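You operate a simulated robot arm through the tools that you are given. There is no shell and no other tool.

You run a simulated robot arm. Do the job below in one go: nothing can be reset, and whatever is moved stays where it is left.

JOB
Try the bench cylinder at about 3 bar: air on, set it, out and back, air off.

The check looks at the end state, three seconds after you hand in, the way a careful person would. Anything else that was tipped, shoved, dropped, spilled or broken makes it a failure.

ROBOT AND FRAMES
A 7-joint arm with a fingered hand, fixed in place. Base frame: the origin is on the floor under the middle of its stand, x ahead of it, y to its left, z up; the work surface is at about z = 900. Units: mm, rad, N and s.
With the tool pointing down near the work surface it reaches from about 300 to 700 mm from the base axis. Its first joint turns from -2.897 to 2.897 rad. Payload 4 kg.
The TCP is the grasp point between the finger pads, 26 mm short of the fingertips. In the tool frame z runs along the fingers and y along their closing line. The gripper opens to 148 mm; its body begins 73 mm behind the TCP. The gripper is a hand of 3 fingers: y runs from the thumb to the fingers, the wrist lies at [0, 0, -239] in the tool frame, and closing takes about 1.5 s.
Orientation is told as [roll, pitch, yaw] about the base's x, y, z axes, in that order, counted from this pose: with the fingers straight down and closing along the base's y, the tool's x points along the base's -x, its y along +y and its z along -z.

CONTROLS
- The arm moves only by the tool servo_tool. Its argument "increments" is a list of rows, each a list of 6 numbers: the shift along the tool's x, y, z in cm, then the turn, a rotation vector about the tool's x, y, z in rad. In form: [[tx, ty, tz, wx, wy, wz], ...]. A call has 1 to 20 rows; each row shifts and turns the commanded pose from where the row before left it, along the tool's axes as they then stand. "claw" is the opening, from 0 (shut) to 1 (fully open), set as the call begins (left out, the last holds). Rows are played at 5 a second. More than 50 mm and 0.15 rad between two rows, or a gripper value outside its range, and nothing of the call is played. A pose out of reach is approached as far as the arm can. The call stops where the force on the tool passes 40 N (or 10 N more than at its start, if that is more) or the arm is blocked; 0.2 s more then pass. Each finger travels about 72 mm/s and halts on what it meets, pressing with about 26 N; the grip force reading is that of the motor and also rises with nothing between the fingers. The clock runs only during rows and for 0.2 s after the last one: add rows that do not move to give the fingers time. The reply holds the time, the measured pose of the TCP, the force on the tool along the base axes, the opening and the grip force, in the units named above and with some noise, with the torque about the TCP (base axes, N m) and any sound that the robot's microphone picked up.
- Cameras (640 x 400 px; columns grow to the right, rows downward): "scene" is fixed at [398.7, 649.9, 1761.3]; the picture's right is [-1.00, 0.04, 0.00], its down [0.02, 0.51, -0.86] and it looks along [-0.04, -0.86, -0.51] (base axes); focal length 314 px, centre (320, 200). "wrist" rides on the gripper at [68, -39, -90] in the tool frame; the picture's right is [0.50, 0.87, 0.00], its down [-0.66, 0.38, -0.65] and it looks along [-0.57, 0.33, 0.76] (tool axes); focal length 222 px, centre (320, 200). There is no depth. A picture from a camera that has moved, and an enlarged one, comes with that camera's place and axes in the base frame and with its lens.
- snapshot(camera): a new picture of that camera. The clock stands still meanwhile.
- raise_lower(by): slides the trunk up (or, below 0, down) by that many mm; the arm rides with it, the base frame stays. It gives what a move gives, with no picture.
- set_fingers(finger1, finger2, thumb_bend): sets how far each is bent, from 0 (flat) to 1 (curled in); at 0.3 the hand is open as for a grip, at 0.7 the pads meet at the TCP. One left out holds its place. A second passes; each finger stops where it meets its share of the squeeze, and holds until it gets a number again. A gripper value or a shape takes the hand back. It gives what a move gives, with no picture; readings hold the bend of each and the force on the fingers (four entries, about 0 where the hand has none), thumb and palm.
- preshape(shape): the hand has 3 fingers and takes this shape, open, in about a second: jaw (thumb against the fingers, like two jaws); tri (thumb and two fingers); tip (a fingertip pinch); poke (one finger out to press); point (the index stretched); flat (the hand flat); cup (the hand cupped); fist (a fist). The gripper value then closes the fingers along that shape, each until it touches; the sizes above hold for jaw. It gives what a move gives, with no picture.
- close_up(camera, box): a new picture of the part [left, top, right, bottom] of that camera's present view, enlarged. The clock stands still meanwhile.
- sign_off(): hands the job in; it is judged then, once.

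Places have to be worked out from the pictures, the camera data and where the tool is seen. Open the gripper and draw the arm clear of the work before you hand the job in, unless the task says otherwise.

The tools are called by a JSON object that holds its "op" and its "data". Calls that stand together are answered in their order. servo_tool: Moves the arm, as the interface text tells. Its arguments: {"type":"object","properties":{"increments":{"type":"array"},"claw":{"type":"number"}},"required":["increments"]} The other tools are called the same way: raise_lower (by) moves the trunk up or down; preshape (shape) gives the hand a shape; set_fingers (finger1, finger2, thumb_bend) moves the fingers one by one; snapshot (camera) takes a picture; close_up (camera, box) takes an enlarged picture of a part of a camera's view; sign_off () hands the job in.

At the start:

```text
time: 0.0
ee_pos: [296.8, -217.8, 1289.1]
orientation: [-0.001, 0.0, 0.0]
wrist_force: [0.3, -0.7, -0.4]
moment: [0.01, -0.04, 0.01]
opening: 148.0
gripper_force: 0.0
shape: jaw
bend: [0.3, 0.3, 0.3]
finger forces: [0.1, 0.0, 0.1, 0.1, 0.0, 0.1]
trunk travel left (down, up): [-525.0, 65.0]
```

scene: 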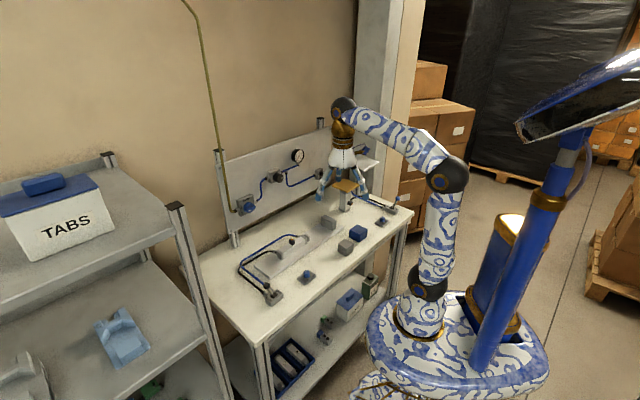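
wrist: 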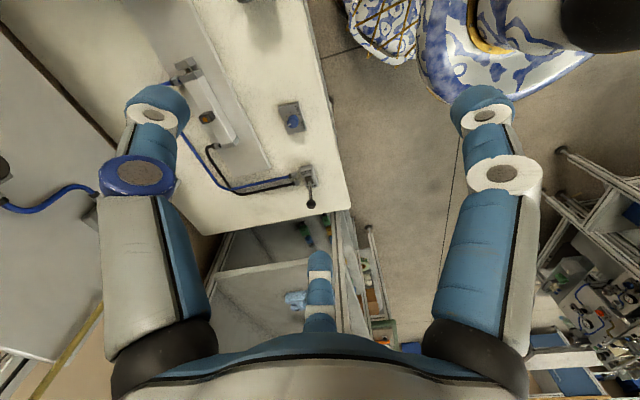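

I start by looking closely at the bench to find the air valve, regulator, gauge, cylinder and lever valve.

{"op": "close_up", "data": {"camera": "scene", "box": [200, 110, 420, 250]}}

{"op": "close_up", "data": {"camera": "scene", "box": [220, 140, 330, 220]}}

{"op": "close_up", "data": {"camera": "scene", "box": [200, 210, 360, 320]}}

{"op": "close_up", "data": {"camera": "wrist", "box": [80, 0, 360, 220]}}

```text
2.86 times, centred on (310, 180) of scene
camera zoom: at [398.7, 649.9, 1761.3], right [-1.0, 0.04, 0.0], down [0.02, 0.51, -0.86], along [-0.04, -0.86, -0.51], focal length 897 px, centre (349, 257)
```

zoom: 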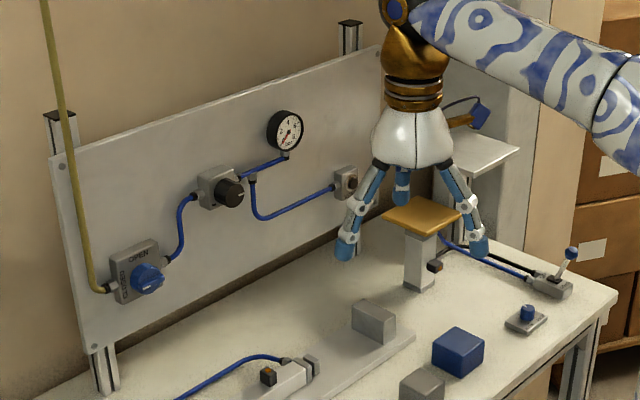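

```text
5.00 times, centred on (275, 180) of scene
camera zoom: at [398.7, 649.9, 1761.3], right [-1.0, 0.04, 0.0], down [0.02, 0.51, -0.86], along [-0.04, -0.86, -0.51], focal length 1569 px, centre (545, 300)
```

zoom: 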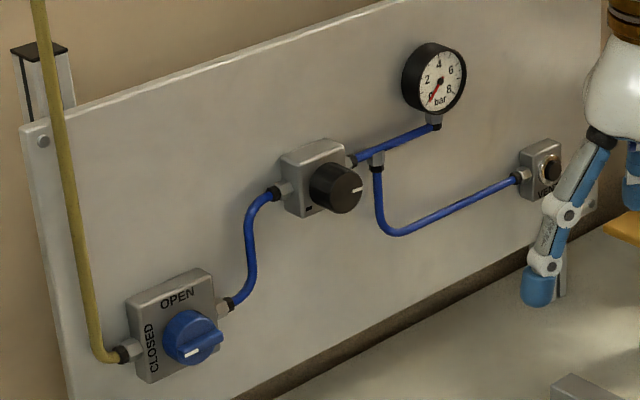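

```text
3.64 times, centred on (280, 265) of scene
camera zoom: at [398.7, 649.9, 1761.3], right [-1.0, 0.04, 0.0], down [0.02, 0.51, -0.86], along [-0.04, -0.86, -0.51], focal length 1141 px, centre (466, -36)
```

zoom: 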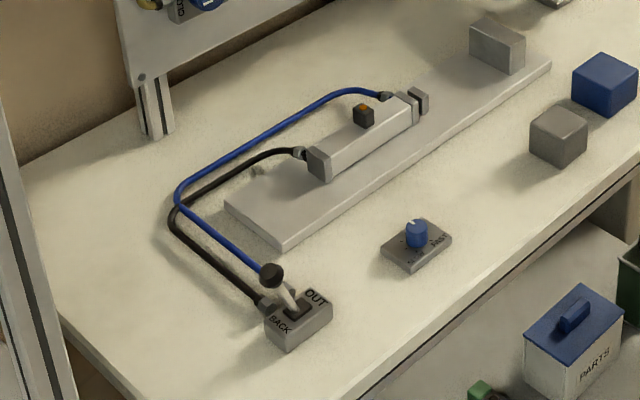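

```text
1.82 times, centred on (220, 110) of wrist
camera zoom: at [229.3, -256.5, 1381.0], right [-0.5, 0.87, 0.0], down [0.66, 0.38, 0.65], along [0.57, 0.33, -0.76], focal length 404 px, centre (502, 364)
```

zoom: 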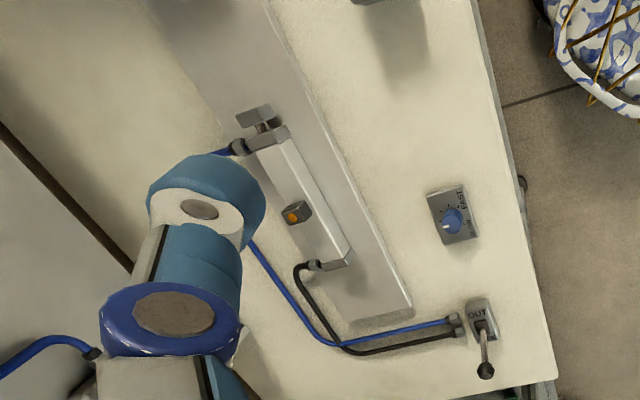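

The panel carries a CLOSED/OPEN blue valve, a black regulator knob, a gauge and some kind of VENT fitting. The OUT/BACK lever feeds the bench cylinder. I rotate the hand about its axis to turn the wrist camera toward the panel for a better look.

{"op": "servo_tool", "data": {"increments": [[0, 0, 0, 0, 0, 0.14], [0, 0, 0, 0, 0, 0.14], [0, 0, 0, 0, 0, 0.14], [0, 0, 0, 0, 0, 0.14], [0, 0, 0, 0, 0, 0.14], [0, 0, 0, 0, 0, 0.14], [0, 0, 0, 0, 0, 0.14], [0, 0, 0, 0, 0, 0.14], [0, 0, 0, 0, 0, 0.14]]}}

{"op": "snapshot", "data": {"camera": "wrist"}}

{"op": "snapshot", "data": {"camera": "scene"}}

```text
time: 2.0
ee_pos: [297.2, -217.8, 1289.8]
orientation: [0.0, -0.001, -1.262]
wrist_force: [0.1, 0.4, 0.4]
moment: [0.01, 0.01, 0.04]
opening: 148.0
gripper_force: 0.1
shape: jaw
bend: [0.3, 0.3, 0.3]
finger forces: [0.1, 0.1, 0.0, 0.1, 0.0, 0.0]
trunk travel left (down, up): [-525.0, 65.0]
```

```text
taken
camera wrist: at [239.1, -164.8, 1381.1], right [0.67, 0.74, 0.0], down [0.56, -0.51, 0.65], along [0.48, -0.44, -0.76], focal length 222 px, centre (320, 200)
```

wrist: 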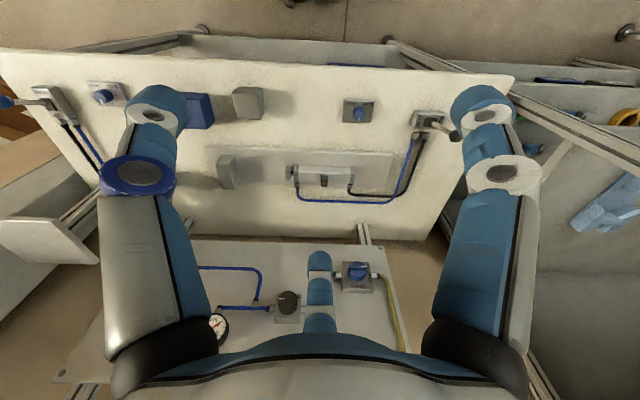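

```text
taken
```

scene: 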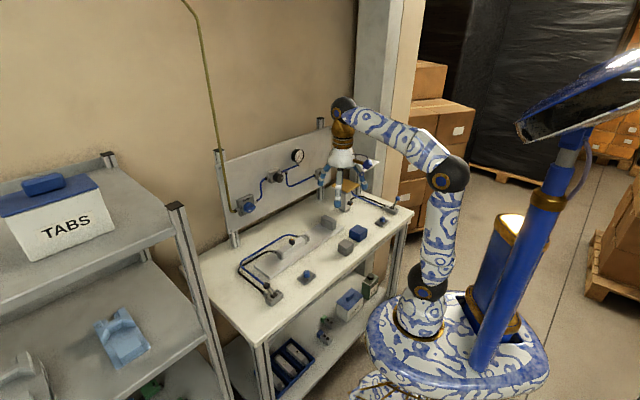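

Bench front edge sits about 365 mm out along heading −45°, with the panel about 780 mm out. The valve knob is at roughly 157 mm left, z≈1107, and the regulator at roughly 10 mm left, z≈1184, both in bench axes. I turn the hand so its closing line faces the panel and move out over the bench, staying high.

{"op": "servo_tool", "data": {"increments": [[0, 0, 0, 0, 0, -0.1365], [0, 0, 0, 0, 0, -0.1365], [0, 0, 0, 0, 0, -0.1365], [0, 0, 0, 0, 0, -0.1365], [0, 0, 0, 0, 0, -0.1365], [0, 0, 0, 0, 0, -0.1365], [0, 0, 0, 0, 0, -0.1365], [0, 0, 0, 0, 0, -0.1365], [0, 0, 0, 0, 0, -0.1365], [0, 0, 0, 0, 0, -0.1365], [0, 0, 0, 0, 0, -0.1365], [0, 0, 0, 0, 0, -0.1365], [0, 0, 0, 0, 0, -0.1365], [0, 0, 0, 0, 0, -0.1365], [0, 0, 0, 0, 0, -0.1365]]}}

{"op": "servo_tool", "data": {"increments": [[0, -2.8, 0, 0, 0, 0], [0, -2.8, 0, 0, 0, 0], [0, -2.8, 0, 0, 0, 0], [0, -2.8, 0, 0, 0, 0], [0, -2.8, 0, 0, 0, 0], [0, -2.8, 0, 0, 0, 0], [0, -2.8, 0, 0, 0, 0]]}}

{"op": "snapshot", "data": {"camera": "wrist"}}

```text
time: 5.2
ee_pos: [296.3, -216.8, 1291.3]
orientation: [-0.008, 0.001, 0.754]
wrist_force: [0.2, 0.4, -0.7]
moment: [0.02, 0.01, 0.01]
opening: 148.1
gripper_force: 0.0
shape: jaw
bend: [0.3, 0.3, 0.3]
finger forces: [0.0, 0.0, 0.1, 0.0, 0.0, 0.1]
trunk travel left (down, up): [-525.0, 65.0]
```

```text
time: 6.8
ee_pos: [417.4, -346.6, 1278.1]
orientation: [-0.003, -0.003, 0.788]
wrist_force: [0.5, 0.0, 0.5]
moment: [0.01, 0.03, -0.02]
opening: 147.8
gripper_force: 0.0
shape: jaw
bend: [0.3, 0.3, 0.3]
finger forces: [0.0, 0.0, 0.0, 0.0, 0.0, 0.0]
out of reach, approached as far as the arm can: row 1, 7
trunk travel left (down, up): [-525.0, 65.0]
```

```text
taken
camera wrist: at [396.2, -421.2, 1368.9], right [-0.97, 0.26, 0.0], down [0.19, 0.73, 0.65], along [0.17, 0.63, -0.76], focal length 222 px, centre (320, 200)
```

wrist: 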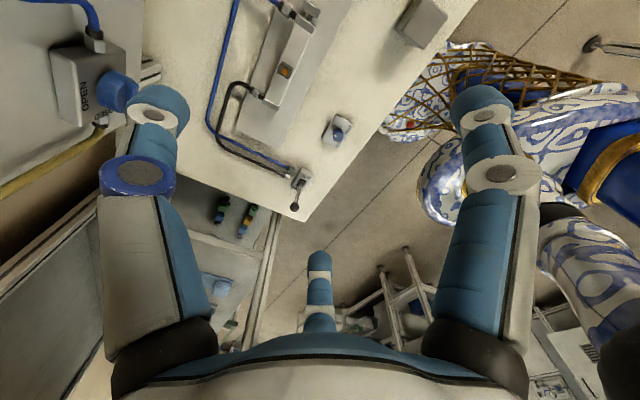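

The hand is now over the bench at about n=540. I tilt it so the fingers point horizontally at the panel, keeping well clear of it.

{"op": "servo_tool", "data": {"increments": [[0, 0, 0, 0.1428, 0, 0], [0, 0, 0, 0.1428, 0, 0], [0, 0, 0, 0.1428, 0, 0], [0, 0, 0, 0.1428, 0, 0], [0, 0, 0, 0.1428, 0, 0], [0, 0, 0, 0.1428, 0, 0], [0, 0, 0, 0.1428, 0, 0], [0, 0, 0, 0.1428, 0, 0], [0, 0, 0, 0.1428, 0, 0], [0, 0, 0, 0.1428, 0, 0], [0, 0, 0, 0.1428, 0, 0]]}}

{"op": "snapshot", "data": {"camera": "wrist"}}

{"op": "snapshot", "data": {"camera": "scene"}}

```text
time: 9.2
ee_pos: [418.9, -346.0, 1277.7]
orientation: [-1.57, -0.001, 0.789]
wrist_force: [-0.3, 1.6, 0.3]
moment: [0.0, -0.01, 0.02]
opening: 147.9
gripper_force: 0.0
shape: jaw
bend: [0.3, 0.3, 0.3]
finger forces: [0.1, 0.0, 0.0, 0.1, 0.1, 0.1]
trunk travel left (down, up): [-525.0, 65.0]
```

```text
taken
camera wrist: at [305.8, -329.9, 1317.3], right [-0.35, -0.35, -0.87], down [0.0, 0.93, -0.38], along [0.94, -0.13, -0.33], focal length 222 px, centre (320, 200)
```

wrist: 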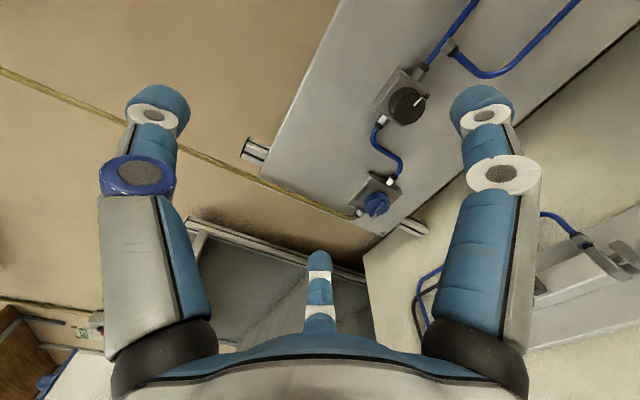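

```text
taken
```

scene: 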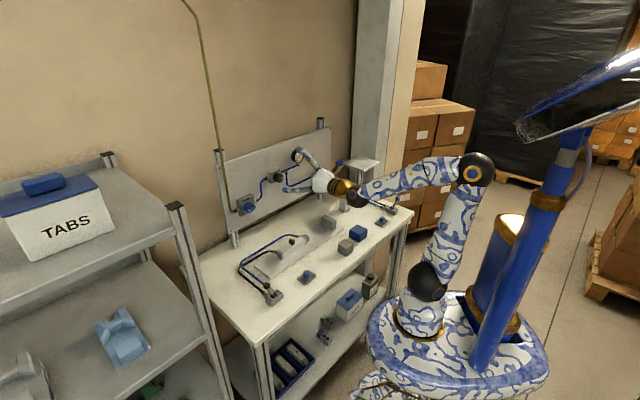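

The hand now faces the panel. I zoom in on the regulator, the valve and the lever area from here.

{"op": "close_up", "data": {"camera": "wrist", "box": [330, 50, 470, 240]}}

{"op": "close_up", "data": {"camera": "scene", "box": [320, 145, 420, 235]}}

{"op": "close_up", "data": {"camera": "scene", "box": [250, 265, 330, 315]}}

```text
2.11 times, centred on (400, 145) of wrist
camera zoom: at [305.8, -329.9, 1317.3], right [-0.35, -0.35, -0.87], down [0.0, 0.93, -0.38], along [0.94, -0.13, -0.33], focal length 468 px, centre (152, 316)
```

zoom: 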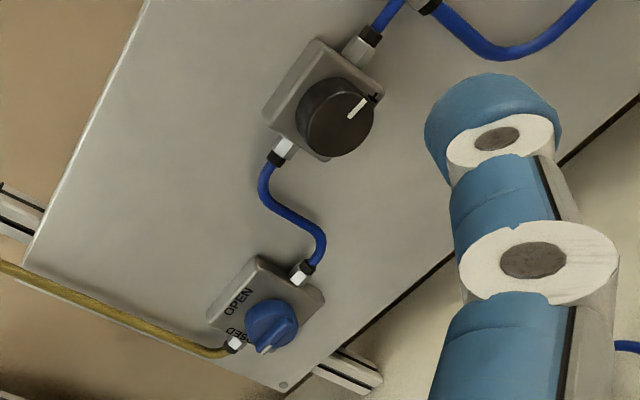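

```text
4.44 times, centred on (370, 190) of scene
camera zoom: at [398.7, 649.9, 1761.3], right [-1.0, 0.04, 0.0], down [0.02, 0.51, -0.86], along [-0.04, -0.86, -0.51], focal length 1395 px, centre (98, 244)
```

zoom: 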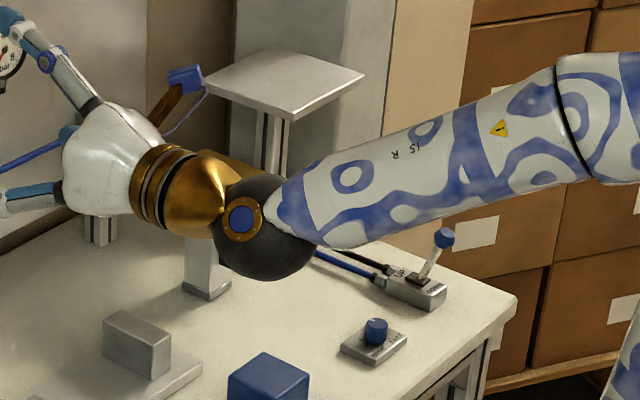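

```text
8.00 times, centred on (290, 290) of scene
camera zoom: at [398.7, 649.9, 1761.3], right [-1.0, 0.04, 0.0], down [0.02, 0.51, -0.86], along [-0.04, -0.86, -0.51], focal length 2511 px, centre (560, -520)
```

zoom: 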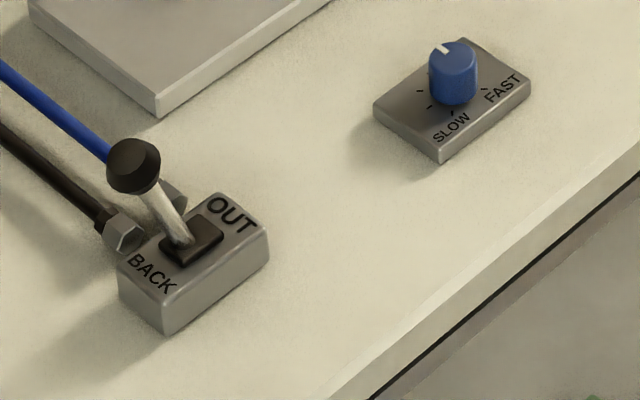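

The lever leans to BACK, and the flow knob sits at a mid setting, so I leave that. I need to check whether the grey block in front of the rod is in the stroke path, and see the whole cylinder.

{"op": "close_up", "data": {"camera": "scene", "box": [260, 205, 370, 280]}}

{"op": "close_up", "data": {"camera": "scene", "box": [225, 135, 335, 215]}}

```text
5.33 times, centred on (315, 242) of scene
camera zoom: at [398.7, 649.9, 1761.3], right [-1.0, 0.04, 0.0], down [0.02, 0.51, -0.86], along [-0.04, -0.86, -0.51], focal length 1674 px, centre (347, -27)
```

zoom: 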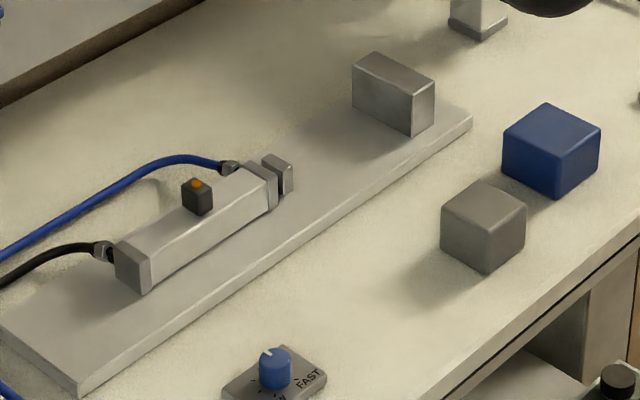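

```text
5.00 times, centred on (280, 175) of scene
camera zoom: at [398.7, 649.9, 1761.3], right [-1.0, 0.04, 0.0], down [0.02, 0.51, -0.86], along [-0.04, -0.86, -0.51], focal length 1569 px, centre (520, 325)
```

zoom: 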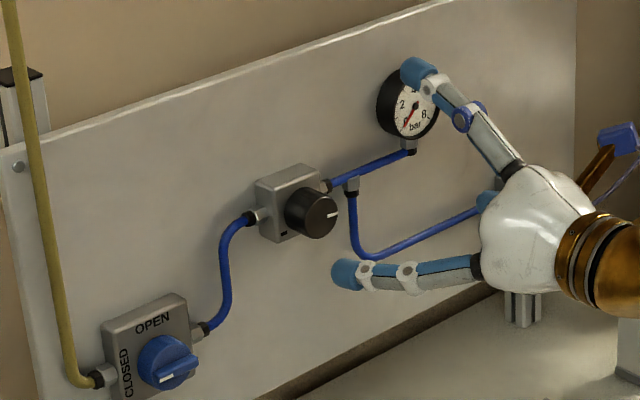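

The rod has about 130 mm free to the fixed-looking end block, so I leave that alone. Triangulating, I put the valve knob at u≈154, n≈729, z≈1108. I move the tool in line with it, about 11 cm short, and check through the wrist camera.

{"op": "servo_tool", "data": {"increments": [[-1.7, 2.83, 1.3, 0, 0, 0], [-1.7, 2.83, 1.3, 0, 0, 0], [-1.7, 2.83, 1.3, 0, 0, 0], [-1.7, 2.83, 1.3, 0, 0, 0], [-1.7, 2.83, 1.3, 0, 0, 0], [-1.75, 2.83, 1.4, 0, 0, 0], [0, 0, 0, 0, 0, 0]]}}

{"op": "snapshot", "data": {"camera": "wrist"}}

{"op": "snapshot", "data": {"camera": "scene"}}

```text
time: 10.8
ee_pos: [546.4, -329.7, 1108.2]
orientation: [-1.57, -0.001, 0.787]
wrist_force: [0.6, 0.6, 0.5]
moment: [0.01, 0.0, -0.03]
opening: 148.1
gripper_force: 0.1
shape: jaw
bend: [0.3, 0.3, 0.3]
finger forces: [0.0, 0.0, 0.0, 0.2, 0.0, 0.1]
trunk travel left (down, up): [-525.0, 65.0]
```

```text
taken
camera wrist: at [434.2, -313.6, 1147.3], right [-0.35, -0.35, -0.87], down [0.0, 0.93, -0.38], along [0.94, -0.13, -0.33], focal length 222 px, centre (320, 200)
```

wrist: 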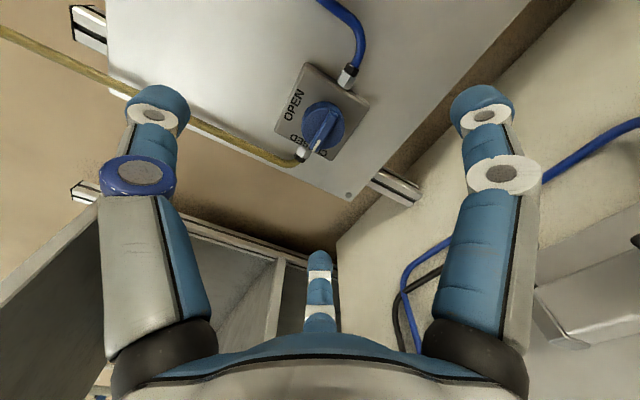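

```text
taken
```

scene: 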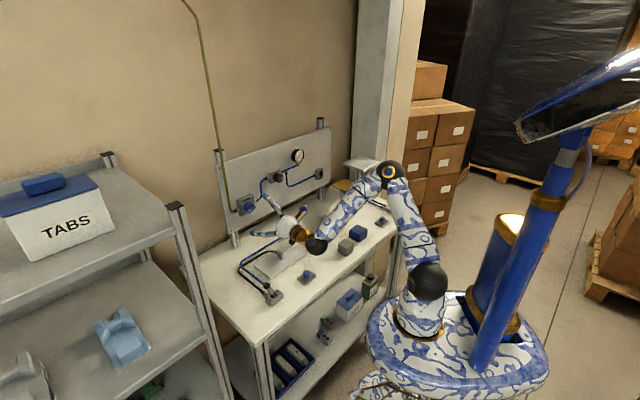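

The valve is nearly on the tool axis. I zoom in to measure the knob centre and box face.

{"op": "close_up", "data": {"camera": "wrist", "box": [250, 50, 400, 200]}}

{"op": "close_up", "data": {"camera": "scene", "box": [215, 170, 305, 250]}}

```text
2.67 times, centred on (325, 125) of wrist
camera zoom: at [434.2, -313.6, 1147.3], right [-0.35, -0.35, -0.87], down [0.0, 0.93, -0.38], along [0.94, -0.13, -0.33], focal length 592 px, centre (307, 400)
```

zoom: 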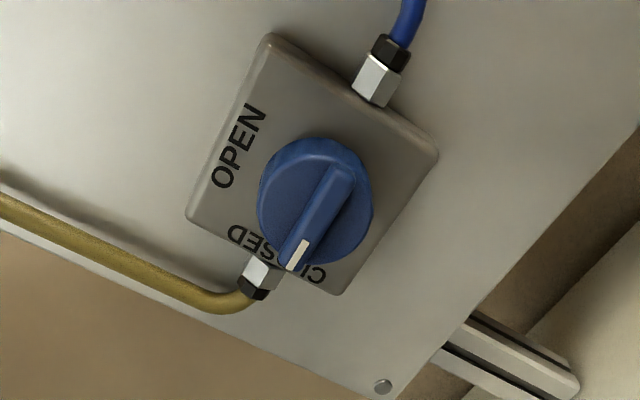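

```text
5.00 times, centred on (260, 210) of scene
camera zoom: at [398.7, 649.9, 1761.3], right [-1.0, 0.04, 0.0], down [0.02, 0.51, -0.86], along [-0.04, -0.86, -0.51], focal length 1569 px, centre (620, 150)
```

zoom: 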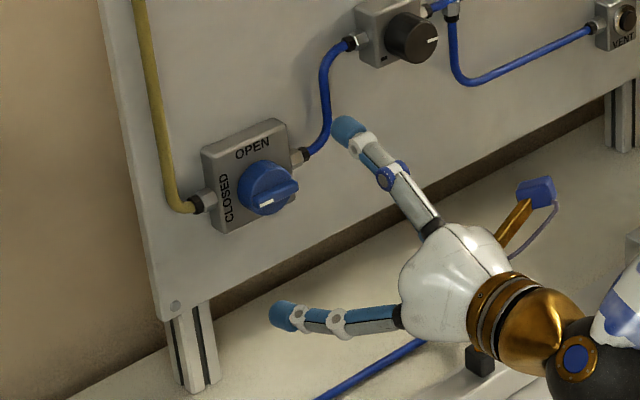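

Knob centre refined to u≈155.7, z≈1104, n≈731, with the box face just behind it at about 745–755. I partly close the fingers here to see how the tips travel, and correct the lateral offset.

{"op": "servo_tool", "data": {"increments": [[-0.25, 0.42, 0, 0, 0, 0], [0, 0, 0, 0, 0, 0], [0, 0, 0, 0, 0, 0], [0, 0, 0, 0, 0, 0], [0, 0, 0, 0, 0, 0], [0, 0, 0, 0, 0, 0]], "claw": 0.5}}

{"op": "snapshot", "data": {"camera": "wrist"}}

{"op": "close_up", "data": {"camera": "scene", "box": [215, 170, 325, 250]}}

```text
time: 12.2
ee_pos: [549.4, -328.0, 1104.3]
orientation: [-1.571, 0.0, 0.788]
wrist_force: [-0.4, 0.4, 0.4]
moment: [0.0, 0.02, 0.01]
opening: 74.5
gripper_force: 0.1
shape: jaw
bend: [0.36, 0.36, 0.7]
finger forces: [0.0, 0.0, 0.0, 0.1, 0.1, 0.0]
trunk travel left (down, up): [-525.0, 65.0]
```

```text
taken
camera wrist: at [435.8, -311.6, 1142.9], right [-0.35, -0.35, -0.87], down [0.0, 0.93, -0.38], along [0.94, -0.13, -0.33], focal length 222 px, centre (320, 200)
```

wrist: 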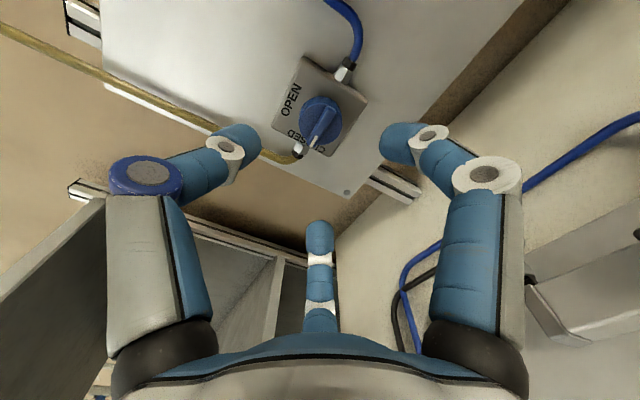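

```text
5.00 times, centred on (270, 210) of scene
camera zoom: at [398.7, 649.9, 1761.3], right [-1.0, 0.04, 0.0], down [0.02, 0.51, -0.86], along [-0.04, -0.86, -0.51], focal length 1569 px, centre (570, 150)
```

zoom: 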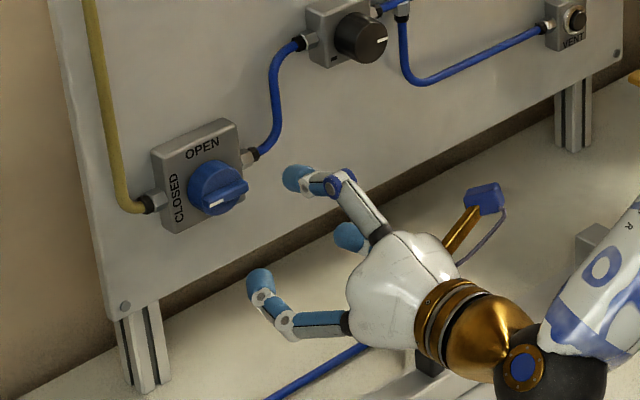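

The tips bend inward and reach about 30 mm past the TCP. I advance 85 mm in small steps so the tips straddle the knob without touching the box, then look.

{"op": "servo_tool", "data": {"increments": [[0, 0, 1.5, 0, 0, 0], [0, 0, 1.5, 0, 0, 0], [0, 0, 1.5, 0, 0, 0], [0, 0, 1.5, 0, 0, 0], [0, 0, 1.0, 0, 0, 0], [0, 0, 1.0, 0, 0, 0], [0, 0, 0.5, 0, 0, 0], [0, 0, 0, 0, 0, 0]]}}

{"op": "snapshot", "data": {"camera": "wrist"}}

{"op": "close_up", "data": {"camera": "scene", "box": [215, 170, 325, 250]}}

```text
time: 14.0
ee_pos: [607.8, -388.8, 1105.3]
orientation: [-1.571, -0.001, 0.786]
wrist_force: [0.3, -0.1, 0.0]
moment: [-0.02, 0.01, 0.0]
opening: 74.7
gripper_force: 0.1
shape: jaw
bend: [0.36, 0.36, 0.7]
finger forces: [0.0, 0.0, 0.1, 0.0, 0.1, 0.0]
trunk travel left (down, up): [-525.0, 65.0]
```

```text
taken
camera wrist: at [495.5, -371.8, 1144.8], right [-0.35, -0.35, -0.87], down [0.0, 0.93, -0.38], along [0.94, -0.13, -0.33], focal length 222 px, centre (320, 200)
```

wrist: 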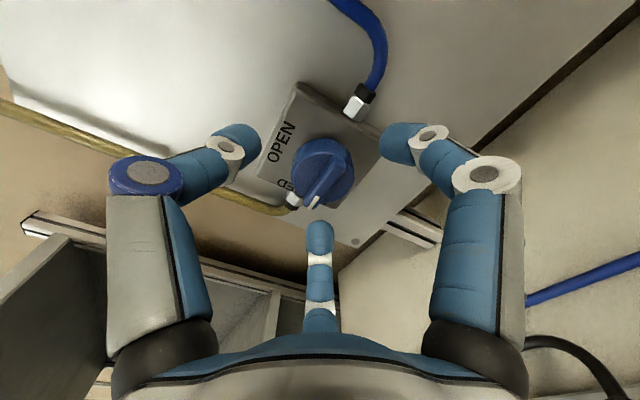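

```text
5.00 times, centred on (270, 210) of scene
camera zoom: at [398.7, 649.9, 1761.3], right [-1.0, 0.04, 0.0], down [0.02, 0.51, -0.86], along [-0.04, -0.86, -0.51], focal length 1569 px, centre (570, 150)
```

zoom: 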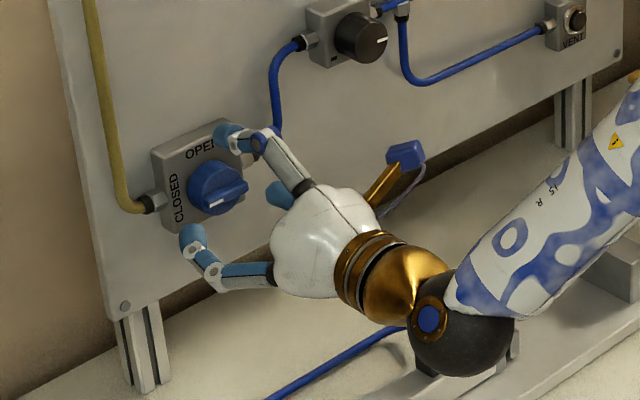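

Clear so far, and the knob looks centred between the fingers. I zoom in to confirm depth before closing.

{"op": "close_up", "data": {"camera": "wrist", "box": [220, 70, 420, 240]}}

{"op": "close_up", "data": {"camera": "scene", "box": [230, 185, 270, 225]}}

```text
2.35 times, centred on (320, 155) of wrist
camera zoom: at [495.5, -371.8, 1144.8], right [-0.35, -0.35, -0.87], down [0.0, 0.93, -0.38], along [0.94, -0.13, -0.33], focal length 523 px, centre (320, 306)
```

zoom: 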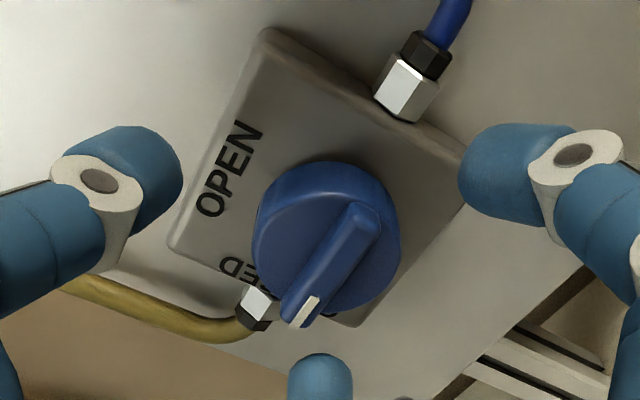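

```text
10.00 times, centred on (250, 205) of scene
camera zoom: at [398.7, 649.9, 1761.3], right [-1.0, 0.04, 0.0], down [0.02, 0.51, -0.86], along [-0.04, -0.86, -0.51], focal length 3139 px, centre (1020, 150)
```

zoom: 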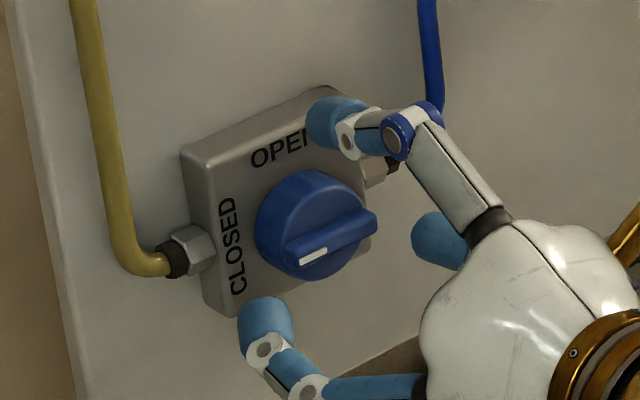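

The knob is centred at about 28 mm past the TCP, right between the fingertips. I close onto it.

{"op": "servo_tool", "data": {"increments": [[0, 0, 0, 0, 0, 0], [0, 0, 0, 0, 0, 0], [0, 0, 0, 0, 0, 0], [0, 0, 0, 0, 0, 0], [0, 0, 0, 0, 0, 0], [0, 0, 0, 0, 0, 0]], "claw": 0.0}}

{"op": "close_up", "data": {"camera": "wrist", "box": [220, 70, 420, 240]}}

{"op": "close_up", "data": {"camera": "scene", "box": [230, 185, 270, 225]}}

```text
time: 15.4
ee_pos: [606.2, -387.6, 1104.6]
orientation: [-1.57, -0.003, 0.785]
wrist_force: [-10.0, -2.5, 1.2]
moment: [-0.37, -0.31, 0.01]
opening: 15.4
gripper_force: 26.1
shape: jaw
bend: [0.75, 0.78, 0.7]
finger forces: [22.6, 15.8, 0.1, 0.1, 30.7, 0.0]
trunk travel left (down, up): [-525.0, 65.0]
```

```text
2.35 times, centred on (320, 155) of wrist
camera zoom: at [493.7, -372.2, 1145.4], right [-0.35, -0.35, -0.87], down [0.0, 0.93, -0.38], along [0.94, -0.13, -0.33], focal length 523 px, centre (320, 306)
```

zoom: 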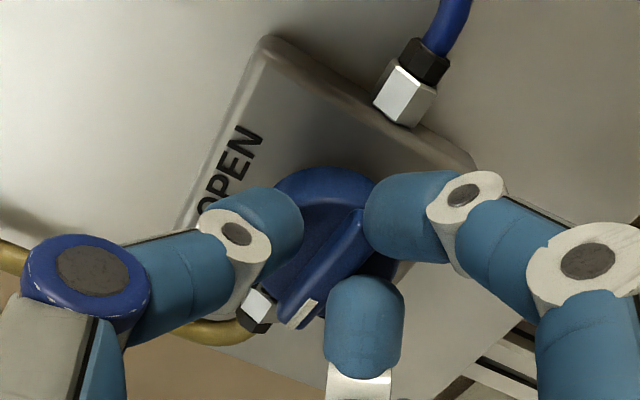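

```text
10.00 times, centred on (250, 205) of scene
camera zoom: at [398.7, 649.9, 1761.3], right [-1.0, 0.04, 0.0], down [0.02, 0.51, -0.86], along [-0.04, -0.86, -0.51], focal length 3139 px, centre (1020, 150)
```

zoom: 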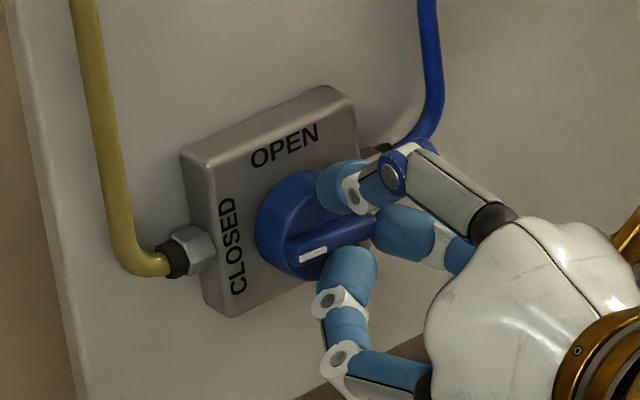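

The jaw has settled on the bar of the knob — thumb above, two fingers below — which is a positive grip. I turn clockwise about the tool axis toward OPEN, a small step first.

{"op": "servo_tool", "data": {"increments": [[0, 0, 0, 0, 0, 0.08], [0, 0, 0, 0, 0, 0.08], [0, 0, 0, 0, 0, 0.08], [0, 0, 0, 0, 0, 0.08], [0, 0, 0, 0, 0, 0.08]]}}

{"op": "close_up", "data": {"camera": "wrist", "box": [220, 70, 420, 240]}}

{"op": "close_up", "data": {"camera": "scene", "box": [230, 185, 270, 225]}}

```text
time: 16.6
ee_pos: [606.6, -389.6, 1104.1]
orientation: [-1.573, -0.404, 0.784]
wrist_force: [-14.0, -9.7, 1.7]
moment: [-0.36, -0.3, -0.34]
opening: 13.2
gripper_force: 25.7
shape: jaw
bend: [0.75, 0.78, 0.7]
finger forces: [20.7, 13.5, 0.1, 0.0, 33.9, 0.1]
trunk travel left (down, up): [-525.0, 65.0]
```

```text
2.35 times, centred on (320, 155) of wrist
camera zoom: at [486.2, -380.0, 1113.9], right [-0.09, -0.08, -0.99], down [0.07, 0.99, -0.09], along [0.99, -0.08, -0.08], focal length 523 px, centre (320, 306)
```

zoom: 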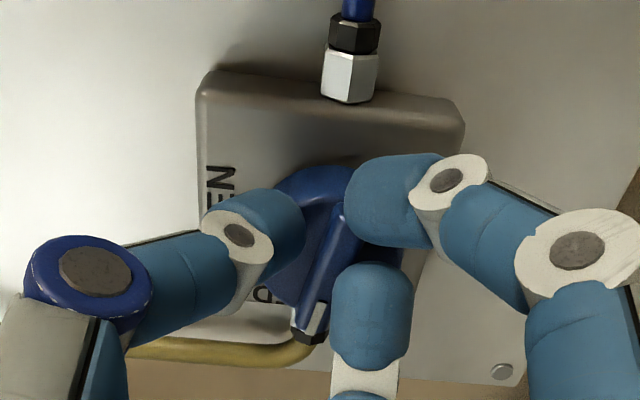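

```text
10.00 times, centred on (250, 205) of scene
camera zoom: at [398.7, 649.9, 1761.3], right [-1.0, 0.04, 0.0], down [0.02, 0.51, -0.86], along [-0.04, -0.86, -0.51], focal length 3139 px, centre (1020, 150)
```

zoom: 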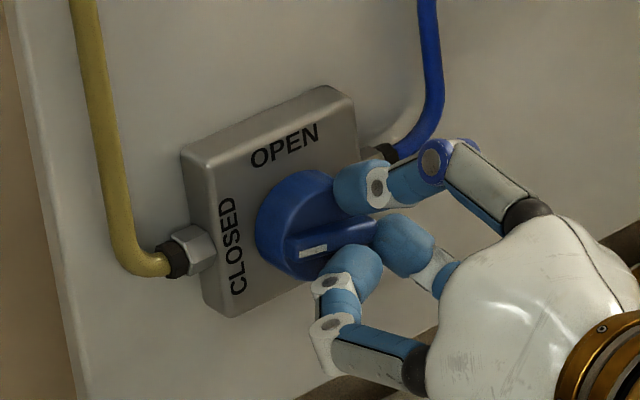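

The hand rolled 0.40 rad but I need to see whether the knob followed. I zoom further from the fixed camera.

{"op": "close_up", "data": {"camera": "scene", "box": [234, 193, 264, 217]}}

{"op": "snapshot", "data": {"camera": "wrist"}}

```text
16.00 times, centred on (249, 205) of scene
camera zoom: at [398.7, 649.9, 1761.3], right [-1.0, 0.04, 0.0], down [0.02, 0.51, -0.86], along [-0.04, -0.86, -0.51], focal length 5022 px, centre (1456, 120)
```

zoom: 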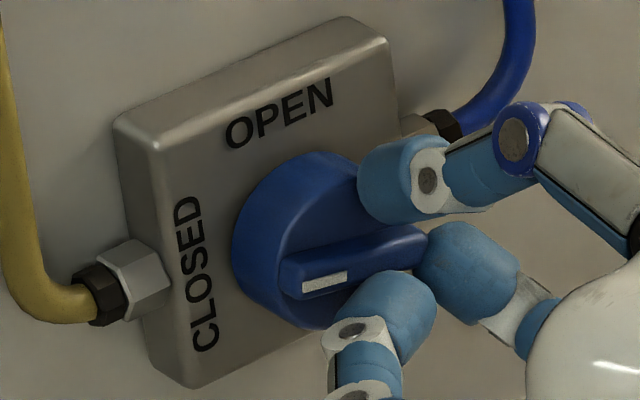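

```text
taken
camera wrist: at [486.2, -380.0, 1113.9], right [-0.09, -0.08, -0.99], down [0.07, 0.99, -0.09], along [0.99, -0.08, -0.08], focal length 222 px, centre (320, 200)
```

wrist: 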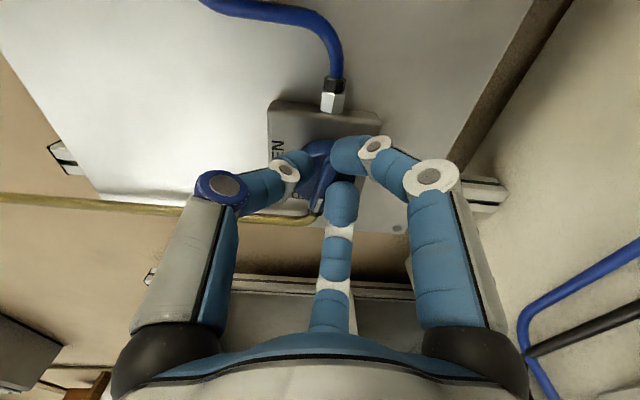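

The bar has followed by roughly 10° with very little torque, so the grip has slack but works. I continue turning and watch.

{"op": "servo_tool", "data": {"increments": [[0, 0, 0, 0, 0, 0.08], [0, 0, 0, 0, 0, 0.08], [0, 0, 0, 0, 0, 0.08], [0, 0, 0, 0, 0, 0.08], [0, 0, 0, 0, 0, 0.08]]}}

{"op": "close_up", "data": {"camera": "wrist", "box": [220, 70, 420, 240]}}

{"op": "close_up", "data": {"camera": "scene", "box": [234, 193, 264, 217]}}

```text
time: 17.8
ee_pos: [604.2, -390.8, 1105.5]
orientation: [-1.574, -0.805, 0.788]
wrist_force: [-16.7, -18.3, 14.6]
moment: [-0.28, -0.28, -0.58]
opening: 9.8
gripper_force: 26.2
shape: jaw
bend: [0.77, 0.81, 0.7]
finger forces: [20.7, 0.1, 0.1, 0.0, 29.1, 0.1]
trunk travel left (down, up): [-525.0, 65.0]
```

```text
2.35 times, centred on (320, 155) of wrist
camera zoom: at [487.4, -379.4, 1084.3], right [0.2, 0.19, -0.96], down [0.05, 0.98, 0.21], along [0.98, -0.09, 0.18], focal length 523 px, centre (320, 306)
```

zoom: 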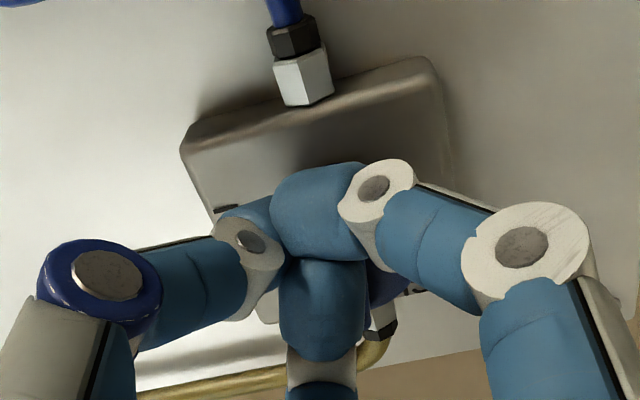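

```text
16.00 times, centred on (249, 205) of scene
camera zoom: at [398.7, 649.9, 1761.3], right [-1.0, 0.04, 0.0], down [0.02, 0.51, -0.86], along [-0.04, -0.86, -0.51], focal length 5022 px, centre (1456, 120)
```

zoom: 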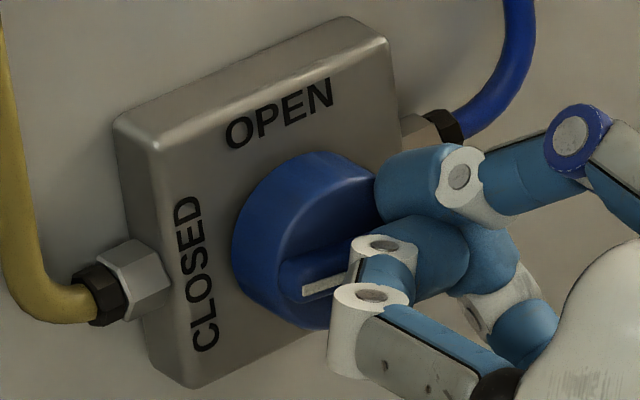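

The fingertips only caught the bar's front edge and slipped off, so the knob is still near CLOSED. I open, roll back, and will take a deeper grip on the 40 mm disc itself.

{"op": "servo_tool", "data": {"increments": [[0, 0, 0, 0, 0, 0], [0, 0, 0, 0, 0, 0], [0, 0, 0, 0, 0, 0], [0, 0, 0, 0, 0, 0], [0, 0, -1.0, 0, 0, 0], [0, 0, 0, 0, 0, -0.1], [0, 0, 0, 0, 0, -0.1], [0, 0, 0, 0, 0, -0.1], [0, 0, 0, 0, 0, -0.1], [0, 0, 0, 0, 0, -0.1], [0, 0, 0, 0, 0, -0.1], [0, 0, 0, 0, 0, -0.1], [0, 0, 0, 0, 0, -0.1], [0, 0, 0, 0, 0, 0]], "claw": 0.5}}

{"op": "close_up", "data": {"camera": "wrist", "box": [220, 70, 420, 240]}}

{"op": "close_up", "data": {"camera": "scene", "box": [234, 193, 264, 217]}}

```text
time: 20.8
ee_pos: [600.9, -380.8, 1103.6]
orientation: [-1.57, 0.001, 0.787]
wrist_force: [-0.8, 0.1, 0.2]
moment: [-0.01, -0.02, 0.0]
opening: 73.3
gripper_force: 0.1
shape: jaw
bend: [0.36, 0.36, 0.7]
finger forces: [0.0, 0.0, 0.1, 0.0, 0.0, 0.0]
trunk travel left (down, up): [-525.0, 65.0]
```

```text
2.35 times, centred on (320, 155) of wrist
camera zoom: at [488.7, -364.4, 1143.3], right [-0.35, -0.36, -0.86], down [0.0, 0.93, -0.38], along [0.94, -0.13, -0.33], focal length 523 px, centre (320, 306)
```

zoom: 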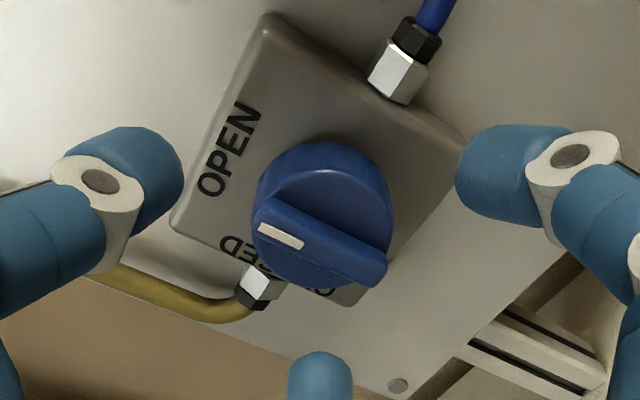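

```text
16.00 times, centred on (249, 205) of scene
camera zoom: at [398.7, 649.9, 1761.3], right [-1.0, 0.04, 0.0], down [0.02, 0.51, -0.86], along [-0.04, -0.86, -0.51], focal length 5022 px, centre (1456, 120)
```

zoom: 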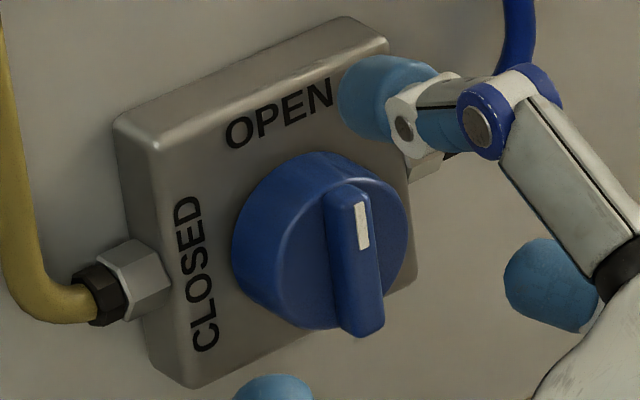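

The knob has snapped round to OPEN: its mark now points straight up and the bar is vertical. Now I check the gauge and regulator.

{"op": "close_up", "data": {"camera": "scene", "box": [284, 143, 314, 167]}}

{"op": "close_up", "data": {"camera": "scene", "box": [262, 165, 292, 189]}}

{"op": "snapshot", "data": {"camera": "scene"}}

```text
16.00 times, centred on (299, 155) of scene
camera zoom: at [398.7, 649.9, 1761.3], right [-1.0, 0.04, 0.0], down [0.02, 0.51, -0.86], along [-0.04, -0.86, -0.51], focal length 5022 px, centre (656, 920)
```

zoom: 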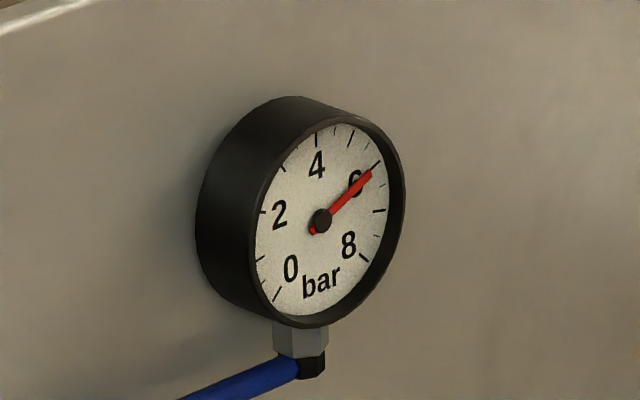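

```text
16.00 times, centred on (277, 177) of scene
camera zoom: at [398.7, 649.9, 1761.3], right [-1.0, 0.04, 0.0], down [0.02, 0.51, -0.86], along [-0.04, -0.86, -0.51], focal length 5022 px, centre (1008, 568)
```

zoom: 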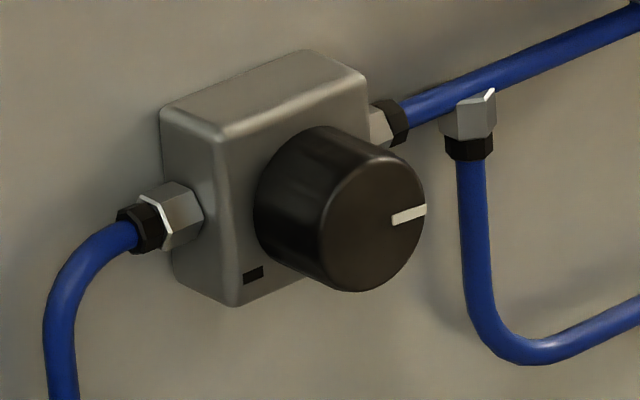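

```text
taken
```

scene: 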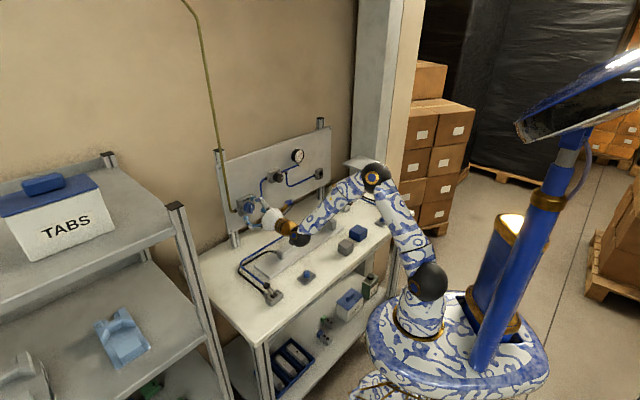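

The gauge reads 6 bar, so the regulator must come down (counter-clockwise) to about 3. I back off straight and line up with the regulator knob at about u=8, z=1184.

{"op": "servo_tool", "data": {"increments": [[0, 0, -2.0, 0, 0, 0], [0, 0, -2.5, 0, 0, 0], [0, 0, -2.5, 0, 0, 0], [0, 0, -2.5, 0, 0, 0], [2.46, -1.34, 0, 0, 0, 0], [2.46, -1.34, 0, 0, 0, 0], [2.46, -1.34, 0, 0, 0, 0], [2.46, -1.34, 0, 0, 0, 0], [2.46, -1.34, 0, 0, 0, 0], [2.46, -1.34, 0, 0, 0, 0], [0, 0, 0, 0, 0, 0]], "claw": 0.55}}

{"op": "snapshot", "data": {"camera": "wrist"}}

{"op": "close_up", "data": {"camera": "scene", "box": [254, 143, 334, 193]}}

{"op": "close_up", "data": {"camera": "wrist", "box": [220, 30, 420, 200]}}

```text
time: 23.2
ee_pos: [494.7, -351.1, 1137.1]
orientation: [-1.539, -0.002, 0.786]
wrist_force: [0.2, 0.5, 1.0]
moment: [-0.01, -0.01, 0.02]
opening: 81.1
gripper_force: 0.0
shape: jaw
bend: [0.34, 0.34, 0.7]
finger forces: [0.1, 0.0, 0.0, 0.0, 0.0, 0.1]
out of reach, approached as far as the arm can: row 6, 7, 8, 9, 10
trunk travel left (down, up): [-525.0, 65.0]
```

```text
taken
camera wrist: at [383.7, -335.8, 1179.3], right [-0.37, -0.33, -0.87], down [-0.01, 0.93, -0.36], along [0.93, -0.13, -0.35], focal length 222 px, centre (320, 200)
```

wrist: 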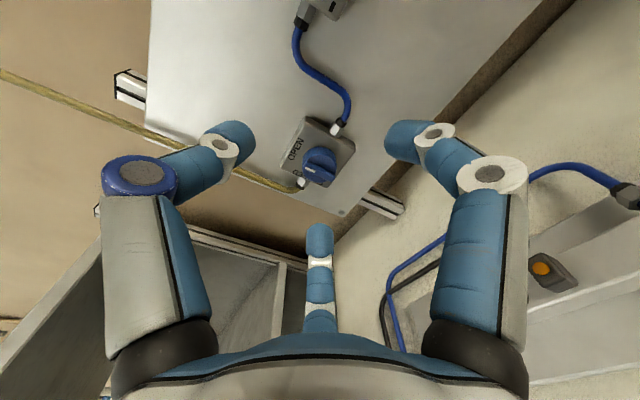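

```text
8.00 times, centred on (294, 168) of scene
camera zoom: at [398.7, 649.9, 1761.3], right [-1.0, 0.04, 0.0], down [0.02, 0.51, -0.86], along [-0.04, -0.86, -0.51], focal length 2511 px, centre (528, 456)
```

zoom: 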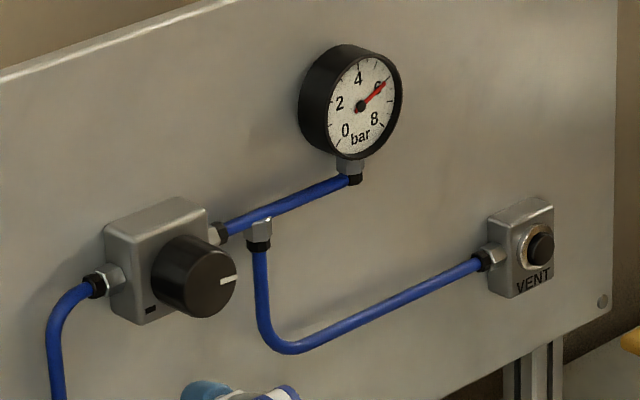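

```text
2.35 times, centred on (320, 115) of wrist
camera zoom: at [383.7, -335.8, 1179.3], right [-0.37, -0.33, -0.87], down [-0.01, 0.93, -0.36], along [0.93, -0.13, -0.35], focal length 523 px, centre (320, 400)
```

zoom: 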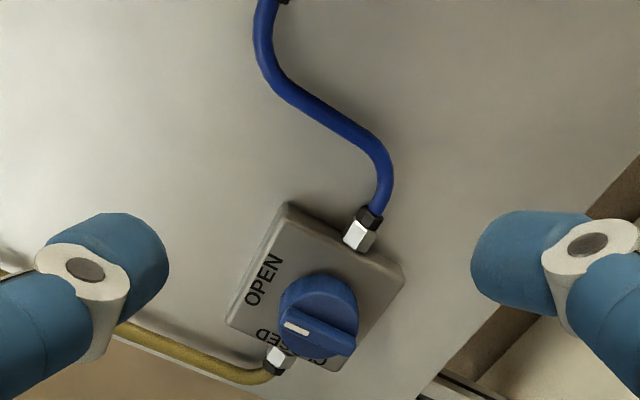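

The arm hit a joint limit partway because the wrist is low and close in with a horizontal tool. Lowering the trunk should help: I go up and back to the earlier good pose first, then slide the trunk down with the hand well above everything.

{"op": "servo_tool", "data": {"increments": [[0.8, -2.26, -1.06, 0.006, 0, 0], [0.8, -2.26, -1.06, 0.006, 0, 0], [0.8, -2.26, -1.06, 0.006, 0, 0], [0.8, -2.26, -1.06, 0.006, 0, 0], [0.8, -2.26, -1.06, 0.006, 0, 0], [0, 0, 0, 0, 0, 0]]}}

{"op": "snapshot", "data": {"camera": "scene"}}

```text
time: 24.6
ee_pos: [429.1, -340.9, 1251.0]
orientation: [-1.599, 0.0, 0.787]
wrist_force: [0.2, 0.1, 0.2]
moment: [0.0, 0.01, 0.0]
opening: 81.0
gripper_force: 0.1
shape: jaw
bend: [0.34, 0.34, 0.7]
finger forces: [0.1, 0.0, 0.0, 0.0, 0.0, 0.0]
trunk travel left (down, up): [-525.0, 65.0]
```

```text
taken
```

scene: 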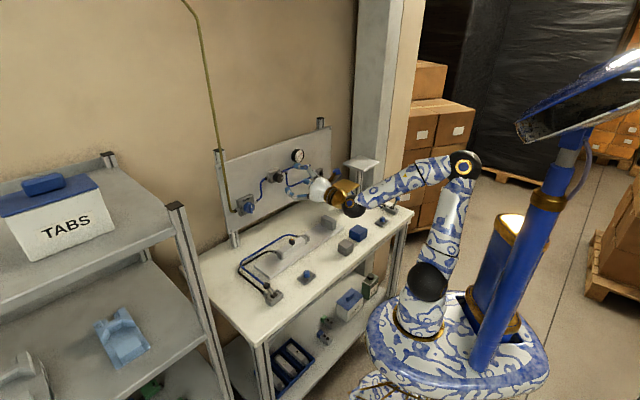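

Back in a comfortable pose at z≈1251. I now lower the trunk 150 mm; the hand will come to about z=1100, well above the cylinder.

{"op": "raise_lower", "data": {"by": -150}}

{"op": "servo_tool", "data": {"increments": [[0, 0, 0, -0.029, 0, 0], [0, 0, 0, 0, 0, 0]]}}

{"op": "snapshot", "data": {"camera": "scene"}}

{"op": "snapshot", "data": {"camera": "wrist"}}

```text
time: 26.4
ee_pos: [427.9, -340.9, 1100.1]
orientation: [-1.601, 0.0, 0.787]
wrist_force: [0.1, 0.3, -0.5]
moment: [0.0, 0.0, 0.01]
opening: 81.0
gripper_force: 0.1
shape: jaw
bend: [0.34, 0.34, 0.7]
finger forces: [0.0, 0.0, 0.0, 0.0, 0.0, 0.1]
trunk travel left (down, up): [-375.0, 215.0]
```

```text
time: 26.9
ee_pos: [428.5, -341.2, 1101.2]
orientation: [-1.57, 0.0, 0.788]
wrist_force: [-0.7, -0.9, 0.1]
moment: [-0.04, 0.03, -0.01]
opening: 81.2
gripper_force: 0.0
shape: jaw
bend: [0.34, 0.34, 0.7]
finger forces: [0.0, 0.1, 0.0, 0.0, 0.0, 0.0]
trunk travel left (down, up): [-375.0, 215.0]
```

```text
taken
```

scene: 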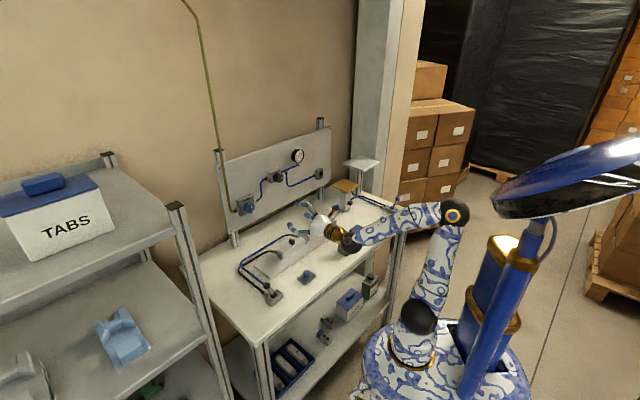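

```text
taken
camera wrist: at [315.9, -324.9, 1140.8], right [-0.35, -0.35, -0.87], down [0.0, 0.93, -0.38], along [0.94, -0.13, -0.33], focal length 222 px, centre (320, 200)
```

wrist: 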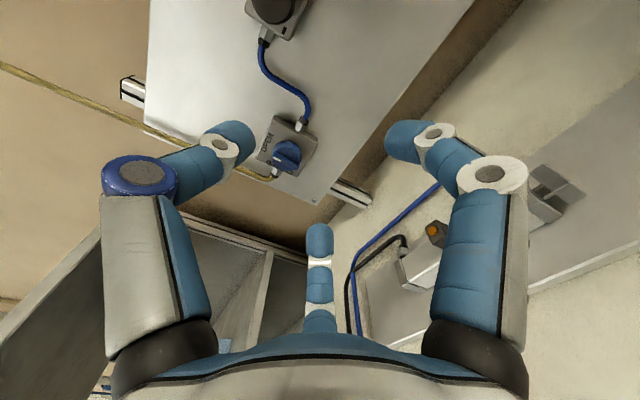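

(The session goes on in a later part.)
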